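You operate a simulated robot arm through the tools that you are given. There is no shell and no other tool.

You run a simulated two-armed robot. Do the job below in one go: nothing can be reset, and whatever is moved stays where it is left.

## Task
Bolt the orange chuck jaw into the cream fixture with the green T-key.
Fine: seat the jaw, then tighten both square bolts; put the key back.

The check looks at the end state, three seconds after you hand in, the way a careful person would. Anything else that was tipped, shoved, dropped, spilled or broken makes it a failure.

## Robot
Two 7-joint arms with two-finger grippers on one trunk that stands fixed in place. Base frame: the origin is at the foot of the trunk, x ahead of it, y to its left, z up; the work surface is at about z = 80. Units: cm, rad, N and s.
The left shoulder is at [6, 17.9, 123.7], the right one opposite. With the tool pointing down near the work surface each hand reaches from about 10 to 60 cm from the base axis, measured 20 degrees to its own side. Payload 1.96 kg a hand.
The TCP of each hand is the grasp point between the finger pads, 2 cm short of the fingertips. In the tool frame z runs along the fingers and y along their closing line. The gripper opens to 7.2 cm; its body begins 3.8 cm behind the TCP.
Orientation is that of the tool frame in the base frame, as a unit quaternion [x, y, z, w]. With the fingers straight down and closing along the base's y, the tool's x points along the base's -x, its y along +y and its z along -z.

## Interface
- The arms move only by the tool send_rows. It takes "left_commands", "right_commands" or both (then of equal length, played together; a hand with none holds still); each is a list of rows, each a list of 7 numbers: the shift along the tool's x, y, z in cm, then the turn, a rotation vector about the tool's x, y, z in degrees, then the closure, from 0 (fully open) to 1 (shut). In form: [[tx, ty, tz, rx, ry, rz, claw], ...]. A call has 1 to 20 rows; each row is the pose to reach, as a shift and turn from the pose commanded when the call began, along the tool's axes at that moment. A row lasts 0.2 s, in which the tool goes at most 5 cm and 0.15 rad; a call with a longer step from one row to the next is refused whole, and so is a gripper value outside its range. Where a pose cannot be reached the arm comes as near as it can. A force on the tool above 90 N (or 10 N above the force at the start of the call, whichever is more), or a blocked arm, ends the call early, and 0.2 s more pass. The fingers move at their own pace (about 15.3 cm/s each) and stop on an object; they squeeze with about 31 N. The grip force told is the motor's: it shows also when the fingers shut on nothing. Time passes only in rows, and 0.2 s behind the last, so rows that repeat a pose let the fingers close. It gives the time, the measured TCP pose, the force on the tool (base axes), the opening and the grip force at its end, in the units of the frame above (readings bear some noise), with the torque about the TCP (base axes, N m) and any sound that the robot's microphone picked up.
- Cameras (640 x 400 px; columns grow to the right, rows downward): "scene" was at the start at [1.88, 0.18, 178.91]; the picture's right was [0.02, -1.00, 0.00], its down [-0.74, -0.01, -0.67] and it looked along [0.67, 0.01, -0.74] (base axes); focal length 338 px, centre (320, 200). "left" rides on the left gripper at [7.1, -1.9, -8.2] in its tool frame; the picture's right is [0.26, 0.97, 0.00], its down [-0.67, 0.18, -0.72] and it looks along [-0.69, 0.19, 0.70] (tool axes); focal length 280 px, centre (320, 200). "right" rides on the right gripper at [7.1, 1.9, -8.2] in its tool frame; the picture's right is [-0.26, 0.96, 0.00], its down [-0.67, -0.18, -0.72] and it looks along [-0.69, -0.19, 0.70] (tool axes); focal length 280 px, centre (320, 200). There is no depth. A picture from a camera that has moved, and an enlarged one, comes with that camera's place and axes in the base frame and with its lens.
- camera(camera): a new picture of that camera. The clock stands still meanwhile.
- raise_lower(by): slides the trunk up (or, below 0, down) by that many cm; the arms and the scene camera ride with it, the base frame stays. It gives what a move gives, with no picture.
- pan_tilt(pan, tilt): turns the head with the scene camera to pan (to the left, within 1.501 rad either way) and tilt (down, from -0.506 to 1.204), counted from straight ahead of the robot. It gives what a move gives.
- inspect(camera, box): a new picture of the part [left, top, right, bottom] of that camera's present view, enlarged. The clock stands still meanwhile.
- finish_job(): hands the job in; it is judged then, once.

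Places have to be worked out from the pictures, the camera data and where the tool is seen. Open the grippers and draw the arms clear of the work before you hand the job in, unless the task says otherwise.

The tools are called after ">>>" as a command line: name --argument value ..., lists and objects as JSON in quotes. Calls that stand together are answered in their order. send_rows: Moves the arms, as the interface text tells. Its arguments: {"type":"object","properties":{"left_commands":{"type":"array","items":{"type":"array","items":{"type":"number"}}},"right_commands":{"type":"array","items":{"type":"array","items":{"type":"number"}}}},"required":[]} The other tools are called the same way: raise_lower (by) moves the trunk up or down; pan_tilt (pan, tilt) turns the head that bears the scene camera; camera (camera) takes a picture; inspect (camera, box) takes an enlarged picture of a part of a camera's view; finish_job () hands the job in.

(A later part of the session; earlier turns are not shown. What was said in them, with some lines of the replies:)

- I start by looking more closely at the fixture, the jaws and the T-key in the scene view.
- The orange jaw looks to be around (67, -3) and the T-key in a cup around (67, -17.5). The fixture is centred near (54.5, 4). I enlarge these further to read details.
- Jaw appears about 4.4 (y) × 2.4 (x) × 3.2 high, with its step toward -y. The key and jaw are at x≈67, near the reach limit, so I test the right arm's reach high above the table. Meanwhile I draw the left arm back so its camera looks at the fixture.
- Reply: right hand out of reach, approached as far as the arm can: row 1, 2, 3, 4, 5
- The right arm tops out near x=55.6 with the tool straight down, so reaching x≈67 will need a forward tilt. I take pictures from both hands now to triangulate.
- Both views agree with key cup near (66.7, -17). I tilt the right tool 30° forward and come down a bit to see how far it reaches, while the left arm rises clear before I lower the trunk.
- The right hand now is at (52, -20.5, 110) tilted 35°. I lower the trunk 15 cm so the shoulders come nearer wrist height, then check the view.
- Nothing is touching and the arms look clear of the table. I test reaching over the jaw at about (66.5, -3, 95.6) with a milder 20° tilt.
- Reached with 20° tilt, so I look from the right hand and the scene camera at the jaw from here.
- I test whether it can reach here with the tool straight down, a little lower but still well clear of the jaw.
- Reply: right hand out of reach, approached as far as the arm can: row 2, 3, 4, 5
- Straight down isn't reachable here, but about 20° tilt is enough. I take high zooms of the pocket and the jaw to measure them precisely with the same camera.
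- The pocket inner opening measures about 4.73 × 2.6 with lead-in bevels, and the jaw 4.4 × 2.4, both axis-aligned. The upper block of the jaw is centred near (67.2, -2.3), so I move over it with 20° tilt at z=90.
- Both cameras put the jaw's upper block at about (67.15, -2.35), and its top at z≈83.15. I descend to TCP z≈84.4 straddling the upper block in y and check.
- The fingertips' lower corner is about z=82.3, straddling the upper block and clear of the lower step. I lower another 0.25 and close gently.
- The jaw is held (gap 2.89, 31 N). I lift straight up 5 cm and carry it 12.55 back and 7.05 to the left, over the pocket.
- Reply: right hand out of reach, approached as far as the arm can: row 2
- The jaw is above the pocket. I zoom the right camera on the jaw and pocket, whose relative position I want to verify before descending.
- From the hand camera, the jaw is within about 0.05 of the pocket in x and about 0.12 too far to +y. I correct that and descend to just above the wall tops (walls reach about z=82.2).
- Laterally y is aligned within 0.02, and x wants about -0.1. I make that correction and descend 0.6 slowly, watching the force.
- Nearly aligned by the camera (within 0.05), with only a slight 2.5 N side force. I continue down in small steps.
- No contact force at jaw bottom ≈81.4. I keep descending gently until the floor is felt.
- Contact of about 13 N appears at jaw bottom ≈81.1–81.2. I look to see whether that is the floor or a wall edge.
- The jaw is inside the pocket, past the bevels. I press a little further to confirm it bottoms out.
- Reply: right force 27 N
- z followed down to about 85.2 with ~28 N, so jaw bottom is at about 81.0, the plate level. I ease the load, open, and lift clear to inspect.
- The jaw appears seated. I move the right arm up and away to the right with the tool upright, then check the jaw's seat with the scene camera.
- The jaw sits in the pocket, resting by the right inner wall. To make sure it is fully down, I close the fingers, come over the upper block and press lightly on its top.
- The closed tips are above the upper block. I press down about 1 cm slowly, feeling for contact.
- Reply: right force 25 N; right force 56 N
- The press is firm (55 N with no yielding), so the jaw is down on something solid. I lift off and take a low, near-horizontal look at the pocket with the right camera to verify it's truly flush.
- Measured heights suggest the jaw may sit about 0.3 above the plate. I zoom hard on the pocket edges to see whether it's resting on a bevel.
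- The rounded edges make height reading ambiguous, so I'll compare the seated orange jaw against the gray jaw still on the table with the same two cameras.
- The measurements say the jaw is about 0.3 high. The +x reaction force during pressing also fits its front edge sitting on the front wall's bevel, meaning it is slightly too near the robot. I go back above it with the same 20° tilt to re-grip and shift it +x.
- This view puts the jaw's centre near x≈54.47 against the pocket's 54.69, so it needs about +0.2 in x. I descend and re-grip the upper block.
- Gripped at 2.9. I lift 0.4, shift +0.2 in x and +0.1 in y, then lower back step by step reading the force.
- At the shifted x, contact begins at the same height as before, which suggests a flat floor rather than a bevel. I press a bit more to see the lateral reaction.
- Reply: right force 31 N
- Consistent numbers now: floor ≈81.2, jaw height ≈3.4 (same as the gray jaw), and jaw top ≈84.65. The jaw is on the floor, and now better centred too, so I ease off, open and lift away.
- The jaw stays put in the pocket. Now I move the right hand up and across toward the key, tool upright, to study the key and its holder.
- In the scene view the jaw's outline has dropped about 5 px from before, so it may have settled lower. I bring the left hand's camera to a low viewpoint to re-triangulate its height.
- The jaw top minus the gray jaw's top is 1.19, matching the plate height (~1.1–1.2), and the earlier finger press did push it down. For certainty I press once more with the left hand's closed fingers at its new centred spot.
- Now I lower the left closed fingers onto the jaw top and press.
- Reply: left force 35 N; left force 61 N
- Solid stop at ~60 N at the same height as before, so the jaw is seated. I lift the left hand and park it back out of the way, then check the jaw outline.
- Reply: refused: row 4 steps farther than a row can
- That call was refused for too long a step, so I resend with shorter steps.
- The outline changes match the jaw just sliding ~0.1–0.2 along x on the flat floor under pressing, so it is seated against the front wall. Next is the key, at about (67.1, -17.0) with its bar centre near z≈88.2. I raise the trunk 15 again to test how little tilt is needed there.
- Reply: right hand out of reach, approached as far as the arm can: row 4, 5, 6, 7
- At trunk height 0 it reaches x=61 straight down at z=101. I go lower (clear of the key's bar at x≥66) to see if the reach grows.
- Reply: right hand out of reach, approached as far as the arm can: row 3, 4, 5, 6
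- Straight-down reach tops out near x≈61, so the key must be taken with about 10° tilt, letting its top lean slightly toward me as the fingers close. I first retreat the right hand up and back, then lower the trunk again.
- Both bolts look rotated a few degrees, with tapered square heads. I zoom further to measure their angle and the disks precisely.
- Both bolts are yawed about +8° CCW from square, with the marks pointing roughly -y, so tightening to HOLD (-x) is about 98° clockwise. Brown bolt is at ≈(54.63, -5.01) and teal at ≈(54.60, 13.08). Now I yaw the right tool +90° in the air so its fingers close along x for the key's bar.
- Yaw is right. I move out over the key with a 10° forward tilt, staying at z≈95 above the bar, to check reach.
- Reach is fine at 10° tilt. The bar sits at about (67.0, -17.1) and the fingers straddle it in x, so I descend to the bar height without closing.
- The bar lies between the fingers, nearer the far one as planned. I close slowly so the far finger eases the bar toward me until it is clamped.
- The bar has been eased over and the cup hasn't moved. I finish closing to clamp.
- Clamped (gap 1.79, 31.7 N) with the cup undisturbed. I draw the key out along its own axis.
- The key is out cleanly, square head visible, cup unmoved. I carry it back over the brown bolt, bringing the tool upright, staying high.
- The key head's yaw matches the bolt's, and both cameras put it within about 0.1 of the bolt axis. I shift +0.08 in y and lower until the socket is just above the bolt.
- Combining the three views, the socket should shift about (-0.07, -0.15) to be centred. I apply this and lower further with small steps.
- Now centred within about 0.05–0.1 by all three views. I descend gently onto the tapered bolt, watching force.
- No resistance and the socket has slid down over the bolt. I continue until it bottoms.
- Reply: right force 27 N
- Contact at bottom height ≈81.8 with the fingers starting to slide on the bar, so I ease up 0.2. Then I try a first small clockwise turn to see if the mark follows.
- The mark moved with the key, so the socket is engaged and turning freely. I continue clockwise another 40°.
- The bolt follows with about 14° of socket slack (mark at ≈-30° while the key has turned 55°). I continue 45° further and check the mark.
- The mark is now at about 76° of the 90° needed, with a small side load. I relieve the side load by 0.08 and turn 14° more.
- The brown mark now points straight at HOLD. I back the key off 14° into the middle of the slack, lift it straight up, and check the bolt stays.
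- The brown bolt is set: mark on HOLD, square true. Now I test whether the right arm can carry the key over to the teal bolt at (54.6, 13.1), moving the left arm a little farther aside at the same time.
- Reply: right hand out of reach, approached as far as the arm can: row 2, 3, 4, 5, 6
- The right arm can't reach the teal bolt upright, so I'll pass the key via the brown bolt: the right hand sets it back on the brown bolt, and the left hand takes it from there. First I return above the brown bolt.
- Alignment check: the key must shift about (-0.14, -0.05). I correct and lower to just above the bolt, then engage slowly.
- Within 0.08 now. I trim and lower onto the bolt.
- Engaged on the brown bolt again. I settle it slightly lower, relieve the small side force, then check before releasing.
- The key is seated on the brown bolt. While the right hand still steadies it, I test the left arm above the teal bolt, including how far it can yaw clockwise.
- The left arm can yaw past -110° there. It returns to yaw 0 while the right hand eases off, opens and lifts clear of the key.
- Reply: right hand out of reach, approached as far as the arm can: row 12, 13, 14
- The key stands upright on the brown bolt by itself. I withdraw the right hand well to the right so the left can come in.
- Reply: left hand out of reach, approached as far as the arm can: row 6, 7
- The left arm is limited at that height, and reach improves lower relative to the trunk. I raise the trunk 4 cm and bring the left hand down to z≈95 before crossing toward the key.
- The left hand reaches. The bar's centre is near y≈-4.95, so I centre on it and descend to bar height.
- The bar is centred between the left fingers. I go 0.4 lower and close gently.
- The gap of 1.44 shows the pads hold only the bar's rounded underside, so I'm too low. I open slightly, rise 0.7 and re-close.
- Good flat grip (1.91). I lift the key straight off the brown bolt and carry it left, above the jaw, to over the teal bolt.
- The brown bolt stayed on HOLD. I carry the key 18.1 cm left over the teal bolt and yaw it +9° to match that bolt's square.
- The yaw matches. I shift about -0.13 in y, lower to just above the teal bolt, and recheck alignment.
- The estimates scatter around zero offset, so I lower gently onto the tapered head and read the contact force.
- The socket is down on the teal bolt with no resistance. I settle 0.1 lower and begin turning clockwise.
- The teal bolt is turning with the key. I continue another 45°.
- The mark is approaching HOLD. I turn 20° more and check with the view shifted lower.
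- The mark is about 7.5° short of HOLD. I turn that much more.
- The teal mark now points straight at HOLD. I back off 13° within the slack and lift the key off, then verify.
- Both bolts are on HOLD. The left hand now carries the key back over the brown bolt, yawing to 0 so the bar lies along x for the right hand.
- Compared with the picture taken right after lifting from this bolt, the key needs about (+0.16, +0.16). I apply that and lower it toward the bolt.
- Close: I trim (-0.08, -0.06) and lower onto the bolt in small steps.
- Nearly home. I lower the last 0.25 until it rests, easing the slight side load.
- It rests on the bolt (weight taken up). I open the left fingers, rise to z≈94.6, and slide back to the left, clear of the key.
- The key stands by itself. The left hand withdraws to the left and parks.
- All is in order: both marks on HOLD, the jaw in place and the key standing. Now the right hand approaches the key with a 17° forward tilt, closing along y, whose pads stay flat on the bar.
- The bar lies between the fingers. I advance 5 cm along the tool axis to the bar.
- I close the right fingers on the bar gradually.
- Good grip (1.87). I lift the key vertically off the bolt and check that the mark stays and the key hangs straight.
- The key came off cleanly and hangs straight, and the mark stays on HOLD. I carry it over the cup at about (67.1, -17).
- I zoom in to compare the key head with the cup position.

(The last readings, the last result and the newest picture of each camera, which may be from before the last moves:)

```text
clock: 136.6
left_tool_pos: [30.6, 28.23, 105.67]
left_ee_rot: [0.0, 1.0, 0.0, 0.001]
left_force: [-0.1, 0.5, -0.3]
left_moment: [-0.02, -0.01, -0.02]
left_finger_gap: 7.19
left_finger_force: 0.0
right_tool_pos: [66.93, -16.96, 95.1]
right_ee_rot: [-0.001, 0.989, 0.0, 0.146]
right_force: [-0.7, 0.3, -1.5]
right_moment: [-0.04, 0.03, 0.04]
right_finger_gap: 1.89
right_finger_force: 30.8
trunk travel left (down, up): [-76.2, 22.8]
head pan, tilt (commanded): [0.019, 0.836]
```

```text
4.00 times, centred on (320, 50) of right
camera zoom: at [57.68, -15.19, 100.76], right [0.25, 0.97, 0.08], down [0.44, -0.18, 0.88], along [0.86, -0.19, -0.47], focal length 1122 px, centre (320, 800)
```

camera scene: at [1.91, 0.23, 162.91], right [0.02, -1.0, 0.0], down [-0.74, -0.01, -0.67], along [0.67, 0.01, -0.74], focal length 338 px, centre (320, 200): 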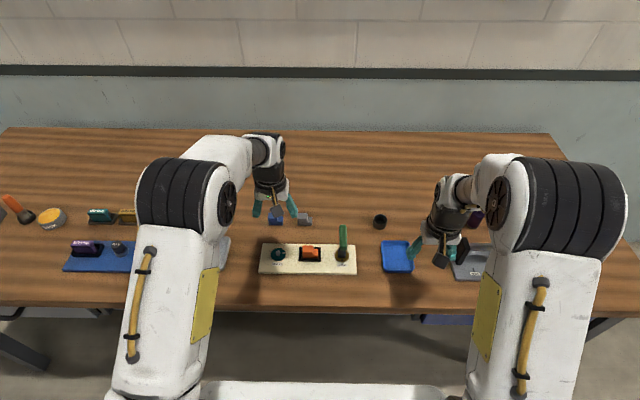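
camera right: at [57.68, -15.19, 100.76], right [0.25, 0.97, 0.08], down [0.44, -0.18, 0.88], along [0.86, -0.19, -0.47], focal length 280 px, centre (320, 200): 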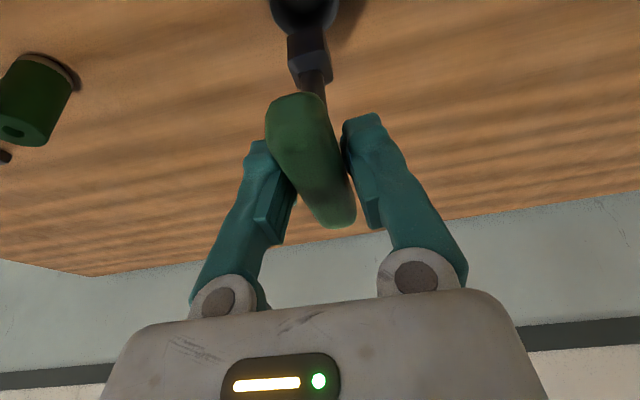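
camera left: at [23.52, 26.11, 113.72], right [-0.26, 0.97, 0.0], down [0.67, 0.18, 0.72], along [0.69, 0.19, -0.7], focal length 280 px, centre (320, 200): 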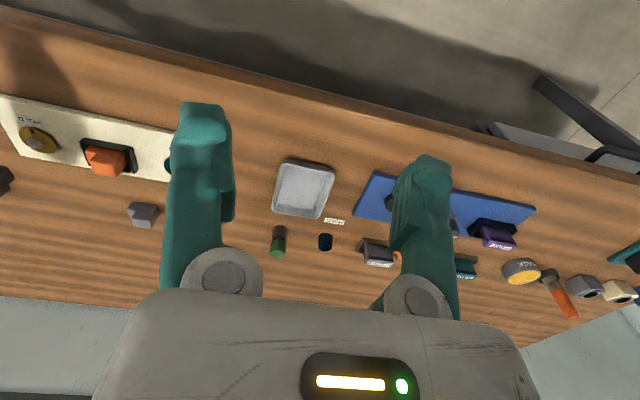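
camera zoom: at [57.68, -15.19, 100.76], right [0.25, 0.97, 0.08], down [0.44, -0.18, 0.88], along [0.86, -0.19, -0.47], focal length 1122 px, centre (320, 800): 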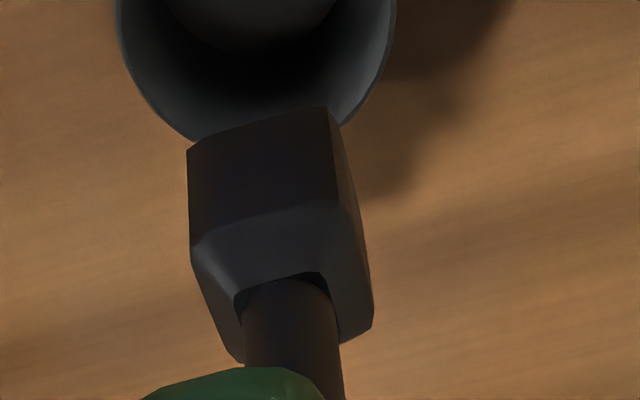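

The key head is at about (67.1, -16.9) and the cup centre at about (67.05, -17.0). I trim (-0.07, -0.08) and use the trunk to come straight down 3.6 cm, which keeps the arm within reach.

>>> send_rows --right_commands '[[0.07, -0.08, -0.02, 0, 0, 0, 1], [0.07, -0.08, -0.02, 0, 0, 0, 1]]'

>>> raise_lower --by -3.6

>>> inspect --camera "scene" --box '[368, 206, 400, 230]'

>>> inspect --camera "right" --box '[240, 0, 400, 100]'

```text
clock: 137.2
left_tool_pos: [30.72, 28.16, 105.59]
left_ee_rot: [0.0, 1.0, 0.0, 0.001]
left_force: [0.8, 0.4, 0.6]
left_moment: [0.02, -0.01, 0.01]
left_finger_gap: 7.19
left_finger_force: 0.0
right_tool_pos: [66.88, -17.13, 95.09]
right_ee_rot: [0.0, 0.989, 0.0, 0.147]
right_force: [-0.5, 0.0, -1.8]
right_moment: [-0.01, -0.03, -0.02]
right_finger_gap: 1.89
right_finger_force: 30.8
trunk travel left (down, up): [-76.2, 22.8]
head pan, tilt (commanded): [0.019, 0.836]
```

```text
clock: 138.0
left_tool_pos: [30.61, 28.04, 101.86]
left_ee_rot: [0.001, 1.0, 0.0, 0.001]
left_force: [0.0, 0.5, 0.2]
left_moment: [0.0, -0.01, -0.01]
left_finger_gap: 7.2
left_finger_force: 0.0
right_tool_pos: [66.8, -17.07, 91.56]
right_ee_rot: [0.0, 0.989, 0.0, 0.148]
right_force: [-0.3, -0.3, -0.9]
right_moment: [-0.02, 0.02, -0.02]
right_finger_gap: 1.89
right_finger_force: 31.4
trunk travel left (down, up): [-72.6, 26.4]
head pan, tilt (commanded): [0.019, 0.836]
```

```text
16.00 times, centred on (384, 218) of scene
camera zoom: at [1.87, 0.17, 163.31], right [0.02, -1.0, 0.0], down [-0.74, -0.01, -0.67], along [0.67, 0.01, -0.74], focal length 5414 px, centre (-704, -88)
```

zoom: 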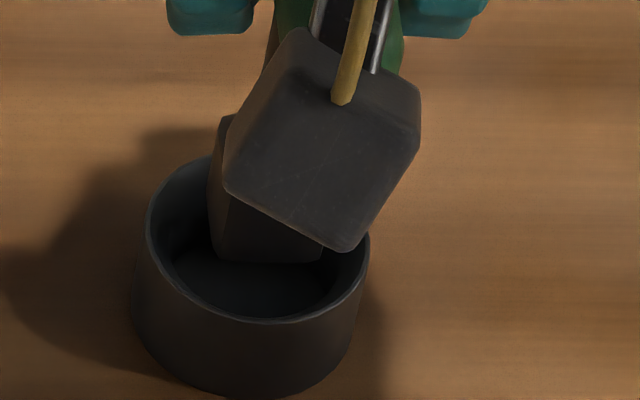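

```text
4.00 times, centred on (320, 50) of right
camera zoom: at [57.6, -15.31, 97.13], right [0.25, 0.97, 0.08], down [0.44, -0.18, 0.88], along [0.86, -0.19, -0.47], focal length 1122 px, centre (320, 800)
```

zoom: 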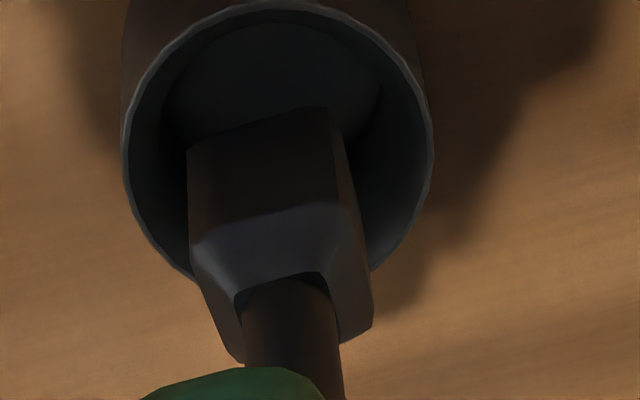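

Well centred inside the rim. I lower the rest of the way with the arm, watching for the cup floor.

>>> send_rows --right_commands '[[0.15, 0, 0.48, 0, 0, 0, 1], [0.35, 0, 1.15, 0, 0, 0, 1], [0.55, 0, 1.82, 0, 0, 0, 1], [0.64, 0, 2.1, 0, 0, 0, 1], [0.64, 0, 2.1, 0, 0, 0, 1]]'

>>> inspect --camera "right" --box '[240, 0, 400, 100]'

```text
clock: 139.2
left_tool_pos: [30.67, 28.17, 102.08]
left_ee_rot: [0.0, 1.0, 0.0, 0.001]
left_force: [0.0, 0.4, 0.2]
left_moment: [0.0, 0.01, 0.03]
left_finger_gap: 7.22
left_finger_force: 0.0
right_tool_pos: [66.78, -17.11, 89.23]
right_ee_rot: [0.0, 0.989, 0.0, 0.147]
right_force: [-0.3, 0.5, -2.0]
right_moment: [-0.02, 0.02, 0.0]
right_finger_gap: 1.88
right_finger_force: 31.0
trunk travel left (down, up): [-72.6, 26.4]
head pan, tilt (commanded): [0.019, 0.836]
```

```text
4.00 times, centred on (320, 50) of right
camera zoom: at [57.63, -15.32, 94.92], right [0.25, 0.97, 0.08], down [0.44, -0.18, 0.88], along [0.86, -0.19, -0.47], focal length 1122 px, centre (320, 800)
```

zoom: 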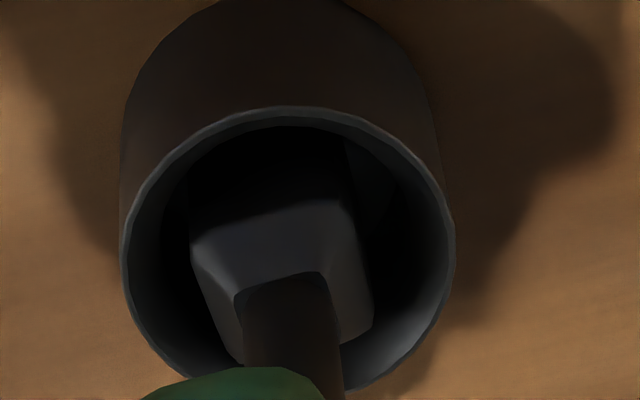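

The head is inside the cup without touching. I go down in small steps until the floor takes the load.

>>> send_rows --right_commands '[[0.03, 0, 0.1, 0, 0, 0, 1], [0.06, 0, 0.19, 0, 0, 0, 1], [0.09, 0, 0.29, 0, 0, 0, 1], [0.09, 0, 0.29, 0, 0, 0, 1]]'

```text
clock: 140.2
left_tool_pos: [30.71, 28.05, 102.0]
left_ee_rot: [0.0, 1.0, 0.0, 0.001]
left_force: [0.6, -0.3, 0.4]
left_moment: [0.01, 0.01, -0.04]
left_finger_gap: 7.2
left_finger_force: 0.1
right_tool_pos: [66.87, -17.04, 88.95]
right_ee_rot: [-0.001, 0.989, 0.0, 0.147]
right_force: [0.2, -0.3, -0.5]
right_moment: [0.0, 0.0, 0.02]
right_finger_gap: 1.88
right_finger_force: 31.0
trunk travel left (down, up): [-72.6, 26.4]
head pan, tilt (commanded): [0.019, 0.836]
```

>>> send_rows --right_commands '[[0.02, 0, 0.06, 0, 0, 0, 1], [0.04, 0, 0.12, 0, 0, 0, 1], [0.04, 0, 0.12, 0, 0, 0, 1]]'

```text
clock: 141.0
left_tool_pos: [30.75, 28.16, 101.91]
left_ee_rot: [0.0, 1.0, 0.0, 0.001]
left_force: [-0.5, 0.0, -0.1]
left_moment: [0.01, 0.0, -0.04]
left_finger_gap: 7.21
left_finger_force: 0.0
right_tool_pos: [66.84, -17.12, 88.84]
right_ee_rot: [-0.001, 0.989, 0.0, 0.147]
right_force: [0.4, 0.4, -1.8]
right_moment: [0.02, 0.01, 0.02]
right_finger_gap: 1.89
right_finger_force: 30.7
trunk travel left (down, up): [-72.6, 26.4]
head pan, tilt (commanded): [0.019, 0.836]
```

Still free, so I continue by 0.2.

>>> send_rows --right_commands '[[0.03, 0, 0.1, 0, 0, 0, 1], [0.06, 0, 0.19, 0, 0, 0, 1], [0.06, 0, 0.19, 0, 0, 0, 1]]'

```text
clock: 141.8
left_tool_pos: [30.67, 28.12, 102.04]
left_ee_rot: [0.0, 1.0, -0.001, 0.002]
left_force: [-0.2, 0.9, -0.9]
left_moment: [-0.03, -0.03, 0.0]
left_finger_gap: 7.17
left_finger_force: 0.2
right_tool_pos: [66.69, -17.11, 88.76]
right_ee_rot: [-0.001, 0.989, 0.0, 0.149]
right_force: [1.3, -0.1, 11.2]
right_moment: [-0.03, -0.09, 0.02]
right_finger_gap: 1.86
right_finger_force: 30.7
trunk travel left (down, up): [-72.6, 26.4]
head pan, tilt (commanded): [0.019, 0.836]
```

Floor contact at 11 N. I ease up 0.1, then open the fingers slowly.

>>> send_rows --right_commands '[[-0.03, 0, -0.1, 0, 0, 0, 1], [-0.03, 0, -0.1, 0, 0, 0, 1], [-0.03, 0, -0.1, 0, 0, 0, 0.73], [-0.03, 0, -0.1, 0, 0, 0, 0.68], [-0.03, 0, -0.1, 0, 0, 0, 0.6], [-0.03, 0, -0.1, 0, 0, 0, 0.5]]'

>>> camera --camera "right"

>>> inspect --camera "scene" --box '[350, 180, 430, 240]'

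```text
clock: 143.2
left_tool_pos: [30.64, 28.02, 102.02]
left_ee_rot: [0.0, 1.0, 0.0, 0.0]
left_force: [0.6, -0.5, -0.7]
left_moment: [0.0, 0.01, -0.01]
left_finger_gap: 7.2
left_finger_force: 0.1
right_tool_pos: [66.71, -17.13, 88.78]
right_ee_rot: [-0.001, 0.989, 0.0, 0.147]
right_force: [-0.2, 0.4, -0.3]
right_moment: [0.0, 0.03, -0.03]
right_finger_gap: 3.61
right_finger_force: 0.1
trunk travel left (down, up): [-72.6, 26.4]
head pan, tilt (commanded): [0.019, 0.836]
```

```text
taken
camera right: at [57.58, -15.3, 94.42], right [0.25, 0.97, 0.08], down [0.44, -0.18, 0.88], along [0.86, -0.19, -0.47], focal length 280 px, centre (320, 200)
```

right: 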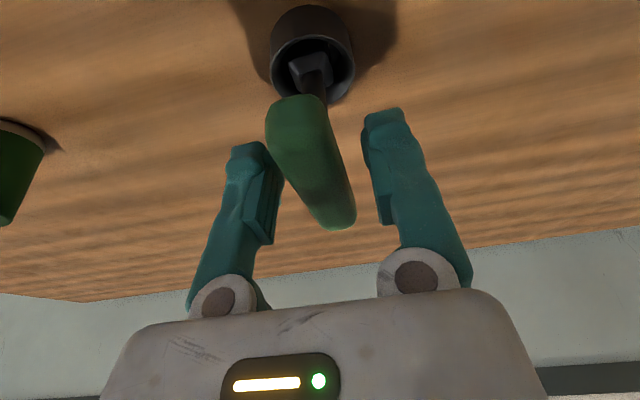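

```text
6.67 times, centred on (390, 210) of scene
camera zoom: at [1.87, 0.19, 163.31], right [0.02, -1.0, 0.0], down [-0.74, -0.01, -0.67], along [0.67, 0.01, -0.74], focal length 2256 px, centre (-147, 133)
```

zoom: 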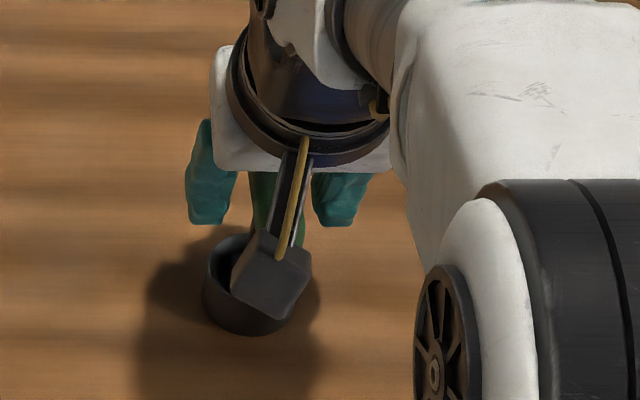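

The key stays standing in the cup. I open fully and withdraw straight back along the tool axis.

>>> send_rows --right_commands '[[0, 0, 0, 0, 0, 0, 0.2], [0, 0, 0, 0, 0, 0, 0], [0, 0, 0, 0, 0, 0, 0], [0, 0, -0.8, 0, 0, 0, 0], [0, 0, -2.2, 0, 0, 0, 0], [0, 0, -4.2, 0, 0, 0, 0], [0, 0, -6.5, 0, 0, 0, 0], [0, 0, -6.5, 0, 0, 0, 0]]'

>>> camera --camera "right"

>>> inspect --camera "scene" --box '[350, 180, 430, 240]'

```text
clock: 145.0
left_tool_pos: [30.76, 28.08, 101.95]
left_ee_rot: [0.0, 1.0, 0.0, 0.0]
left_force: [-0.6, 1.5, 0.9]
left_moment: [0.0, 0.01, -0.02]
left_finger_gap: 7.19
left_finger_force: 0.1
right_tool_pos: [64.88, -17.03, 94.92]
right_ee_rot: [0.0, 0.989, 0.0, 0.147]
right_force: [0.7, 0.4, -0.6]
right_moment: [-0.01, 0.03, -0.01]
right_finger_gap: 7.19
right_finger_force: 0.0
trunk travel left (down, up): [-72.6, 26.4]
head pan, tilt (commanded): [0.019, 0.836]
```

```text
taken
camera right: at [55.7, -15.31, 100.64], right [0.25, 0.97, 0.08], down [0.44, -0.18, 0.88], along [0.86, -0.19, -0.47], focal length 280 px, centre (320, 200)
```

right: 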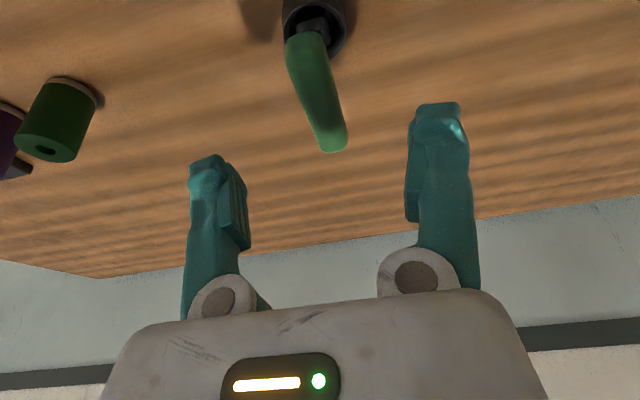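

```text
6.67 times, centred on (390, 210) of scene
camera zoom: at [1.94, 0.17, 163.31], right [0.02, -1.0, 0.0], down [-0.74, -0.01, -0.67], along [0.67, 0.01, -0.74], focal length 2256 px, centre (-147, 133)
```

zoom: 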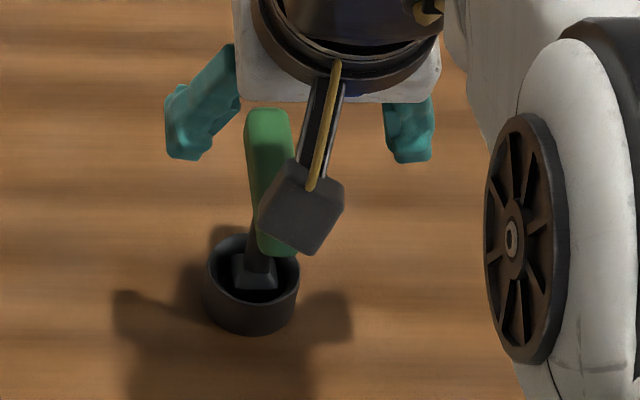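

The key stands upright in its cup. I withdraw the right arm up and back to its side, untilting.

>>> send_rows --right_commands '[[1, 0, -2.5, 0, 2, 0, 0], [3.5, -0.5, -4.5, 0, 4, 0, 0], [6.5, -1.5, -6.5, 0, 7, 0, 0], [9.5, -3, -8, 0, 10, 0, 0], [12.5, -4.5, -9.5, 0, 13, 0, 0], [15, -6, -10.5, 0, 15, 0, 0], [17.3, -7, -11.5, 0, 16.9, 0, 0], [17.3, -7, -11.5, 0, 16.9, 0, 0]]'

>>> camera --camera "scene"

>>> inspect --camera "scene" --box '[250, 195, 410, 275]'

```text
clock: 146.8
left_tool_pos: [30.85, 28.12, 101.87]
left_ee_rot: [0.0, 1.0, 0.0, 0.001]
left_force: [0.0, 0.8, -0.3]
left_moment: [0.01, -0.03, -0.02]
left_finger_gap: 7.2
left_finger_force: 0.1
right_tool_pos: [45.01, -24.21, 100.99]
right_ee_rot: [-0.001, 1.0, 0.001, -0.001]
right_force: [0.2, 0.5, -0.2]
right_moment: [0.0, 0.01, -0.03]
right_finger_gap: 7.19
right_finger_force: 0.1
trunk travel left (down, up): [-72.6, 26.4]
head pan, tilt (commanded): [0.019, 0.836]
```

```text
taken
camera scene: at [1.94, 0.19, 163.31], right [0.02, -1.0, 0.0], down [-0.74, -0.01, -0.67], along [0.67, 0.01, -0.74], focal length 338 px, centre (320, 200)
```

scene: 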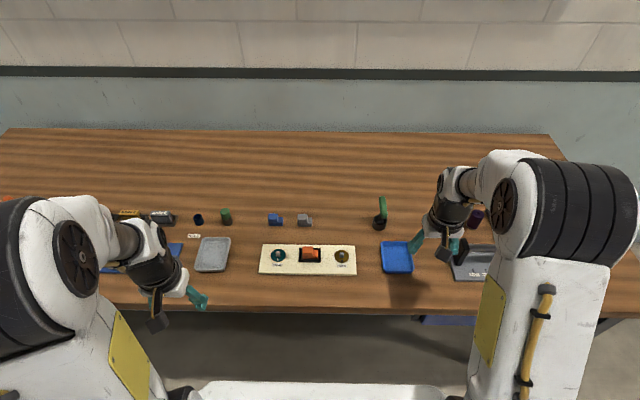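

```text
4.00 times, centred on (330, 235) of scene
camera zoom: at [1.94, 0.19, 163.31], right [0.02, -1.0, 0.0], down [-0.74, -0.01, -0.67], along [0.67, 0.01, -0.74], focal length 1353 px, centre (280, 60)
```

zoom: 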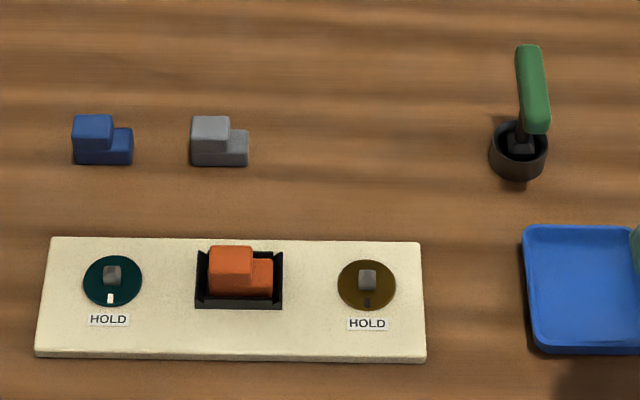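

Final checks with close zooms: jaw, both bolts and the key.

>>> inspect --camera "scene" --box '[290, 239, 330, 267]'

>>> inspect --camera "scene" --box '[366, 194, 398, 226]'

>>> inspect --camera "scene" --box '[258, 242, 358, 282]'

>>> inspect --camera "right" --box '[340, 0, 640, 200]'

```text
14.29 times, centred on (310, 253) of scene
camera zoom: at [1.94, 0.19, 163.31], right [0.02, -1.0, 0.0], down [-0.74, -0.01, -0.67], along [0.67, 0.01, -0.74], focal length 4834 px, centre (463, -557)
```

zoom: 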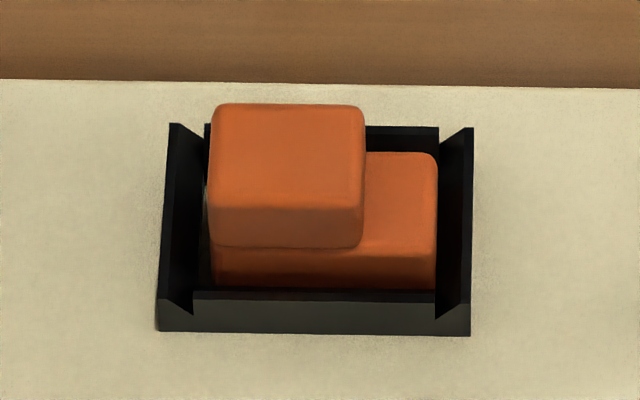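

```text
12.50 times, centred on (382, 210) of scene
camera zoom: at [1.94, 0.19, 163.31], right [0.02, -1.0, 0.0], down [-0.74, -0.01, -0.67], along [0.67, 0.01, -0.74], focal length 4230 px, centre (-455, 75)
```

zoom: 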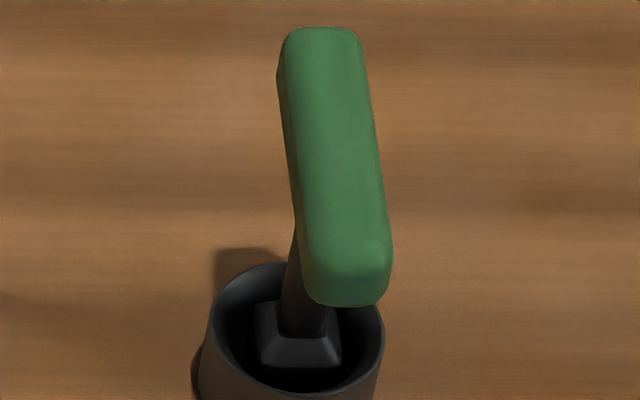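

```text
6.40 times, centred on (308, 262) of scene
camera zoom: at [1.94, 0.19, 163.31], right [0.02, -1.0, 0.0], down [-0.74, -0.01, -0.67], along [0.67, 0.01, -0.74], focal length 2166 px, centre (397, -197)
```

zoom: 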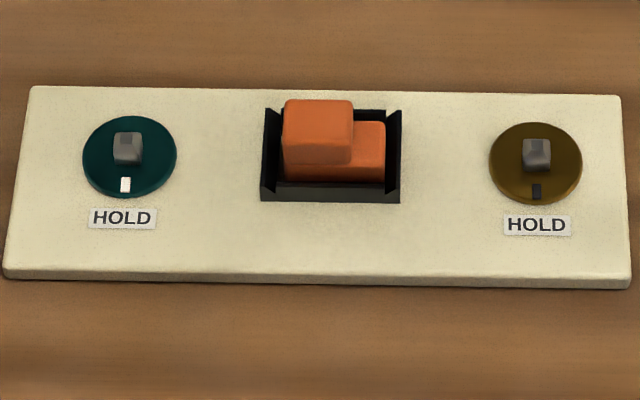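

```text
2.00 times, centred on (490, 100) of right
camera zoom: at [37.89, -22.37, 109.06], right [0.26, 0.97, 0.0], down [0.68, -0.18, 0.71], along [0.69, -0.19, -0.7], focal length 561 px, centre (-20, 400)
```

zoom: 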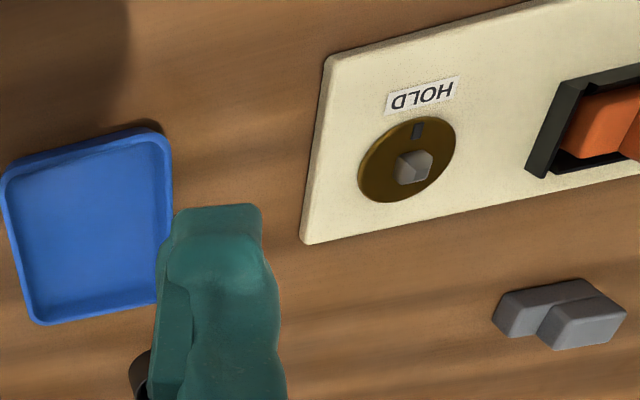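

Everything is as wanted: the jaw is seated, both marks on HOLD, and the key upright in its cup. I draw the right hand a little further back and up, then hand in.

>>> send_rows --right_commands '[[2.5, -1, -2, 0, 0, 0, 0], [5, -2, -4, 0, 0, 0, 0], [7, -3, -6, 0, 0, 0, 0], [7, -3, -6, 0, 0, 0, 0]]'

>>> camera --camera "scene"

```text
clock: 147.8
left_tool_pos: [30.68, 28.15, 101.93]
left_ee_rot: [0.001, 1.0, 0.0, 0.001]
left_force: [0.0, 0.1, 0.0]
left_moment: [0.01, -0.02, 0.01]
left_finger_gap: 7.2
left_finger_force: 0.1
right_tool_pos: [37.87, -27.14, 106.9]
right_ee_rot: [-0.001, 1.0, 0.001, -0.002]
right_force: [0.2, 0.2, 0.6]
right_moment: [-0.02, 0.01, 0.02]
right_finger_gap: 7.2
right_finger_force: 0.1
trunk travel left (down, up): [-72.6, 26.4]
head pan, tilt (commanded): [0.019, 0.836]
```

```text
taken
camera scene: at [1.94, 0.18, 163.31], right [0.02, -1.0, 0.0], down [-0.74, -0.01, -0.67], along [0.67, 0.01, -0.74], focal length 338 px, centre (320, 200)
```

scene: 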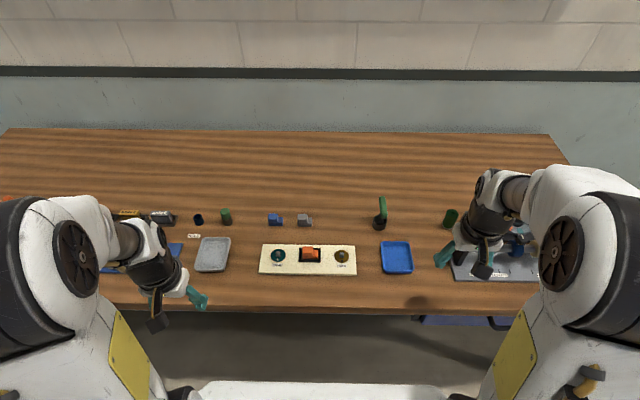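

Both arms are clear with open grippers, and the work is in its final state. I hand the job in.

>>> finish_job

```text
The job is handed in.
```

I handed the job in with the jaw seated, both bolts tightened and the key back in its cup. I haven't been told the result of the check.

- **Jaw:** The orange jaw sits in the pocket, on its floor as far as I could measure. It has slid against the front wall, so it is a millimetre or two off centre. I pressed it at up to 60 N in two positions and it went no lower.
- **Bolts:** The key turned both bolts clockwise until their marks pointed straight at their HOLD labels. I stopped there; neither bolt came to a hard stop. Both marks stayed put after the key came off.
- **Key:** The T-key stands upright in its cup, but its bar now lies along x instead of along y as at the start.
- **Everything else:** I saw nothing else moved, and the cup did not shift when I took the key out. Both grippers are open and the arms are clear of the work.

The right arm couldn't reach the teal bolt with the tool upright. I stood the key on the brown bolt twice to pass it between hands, and that bolt's mark didn't move.
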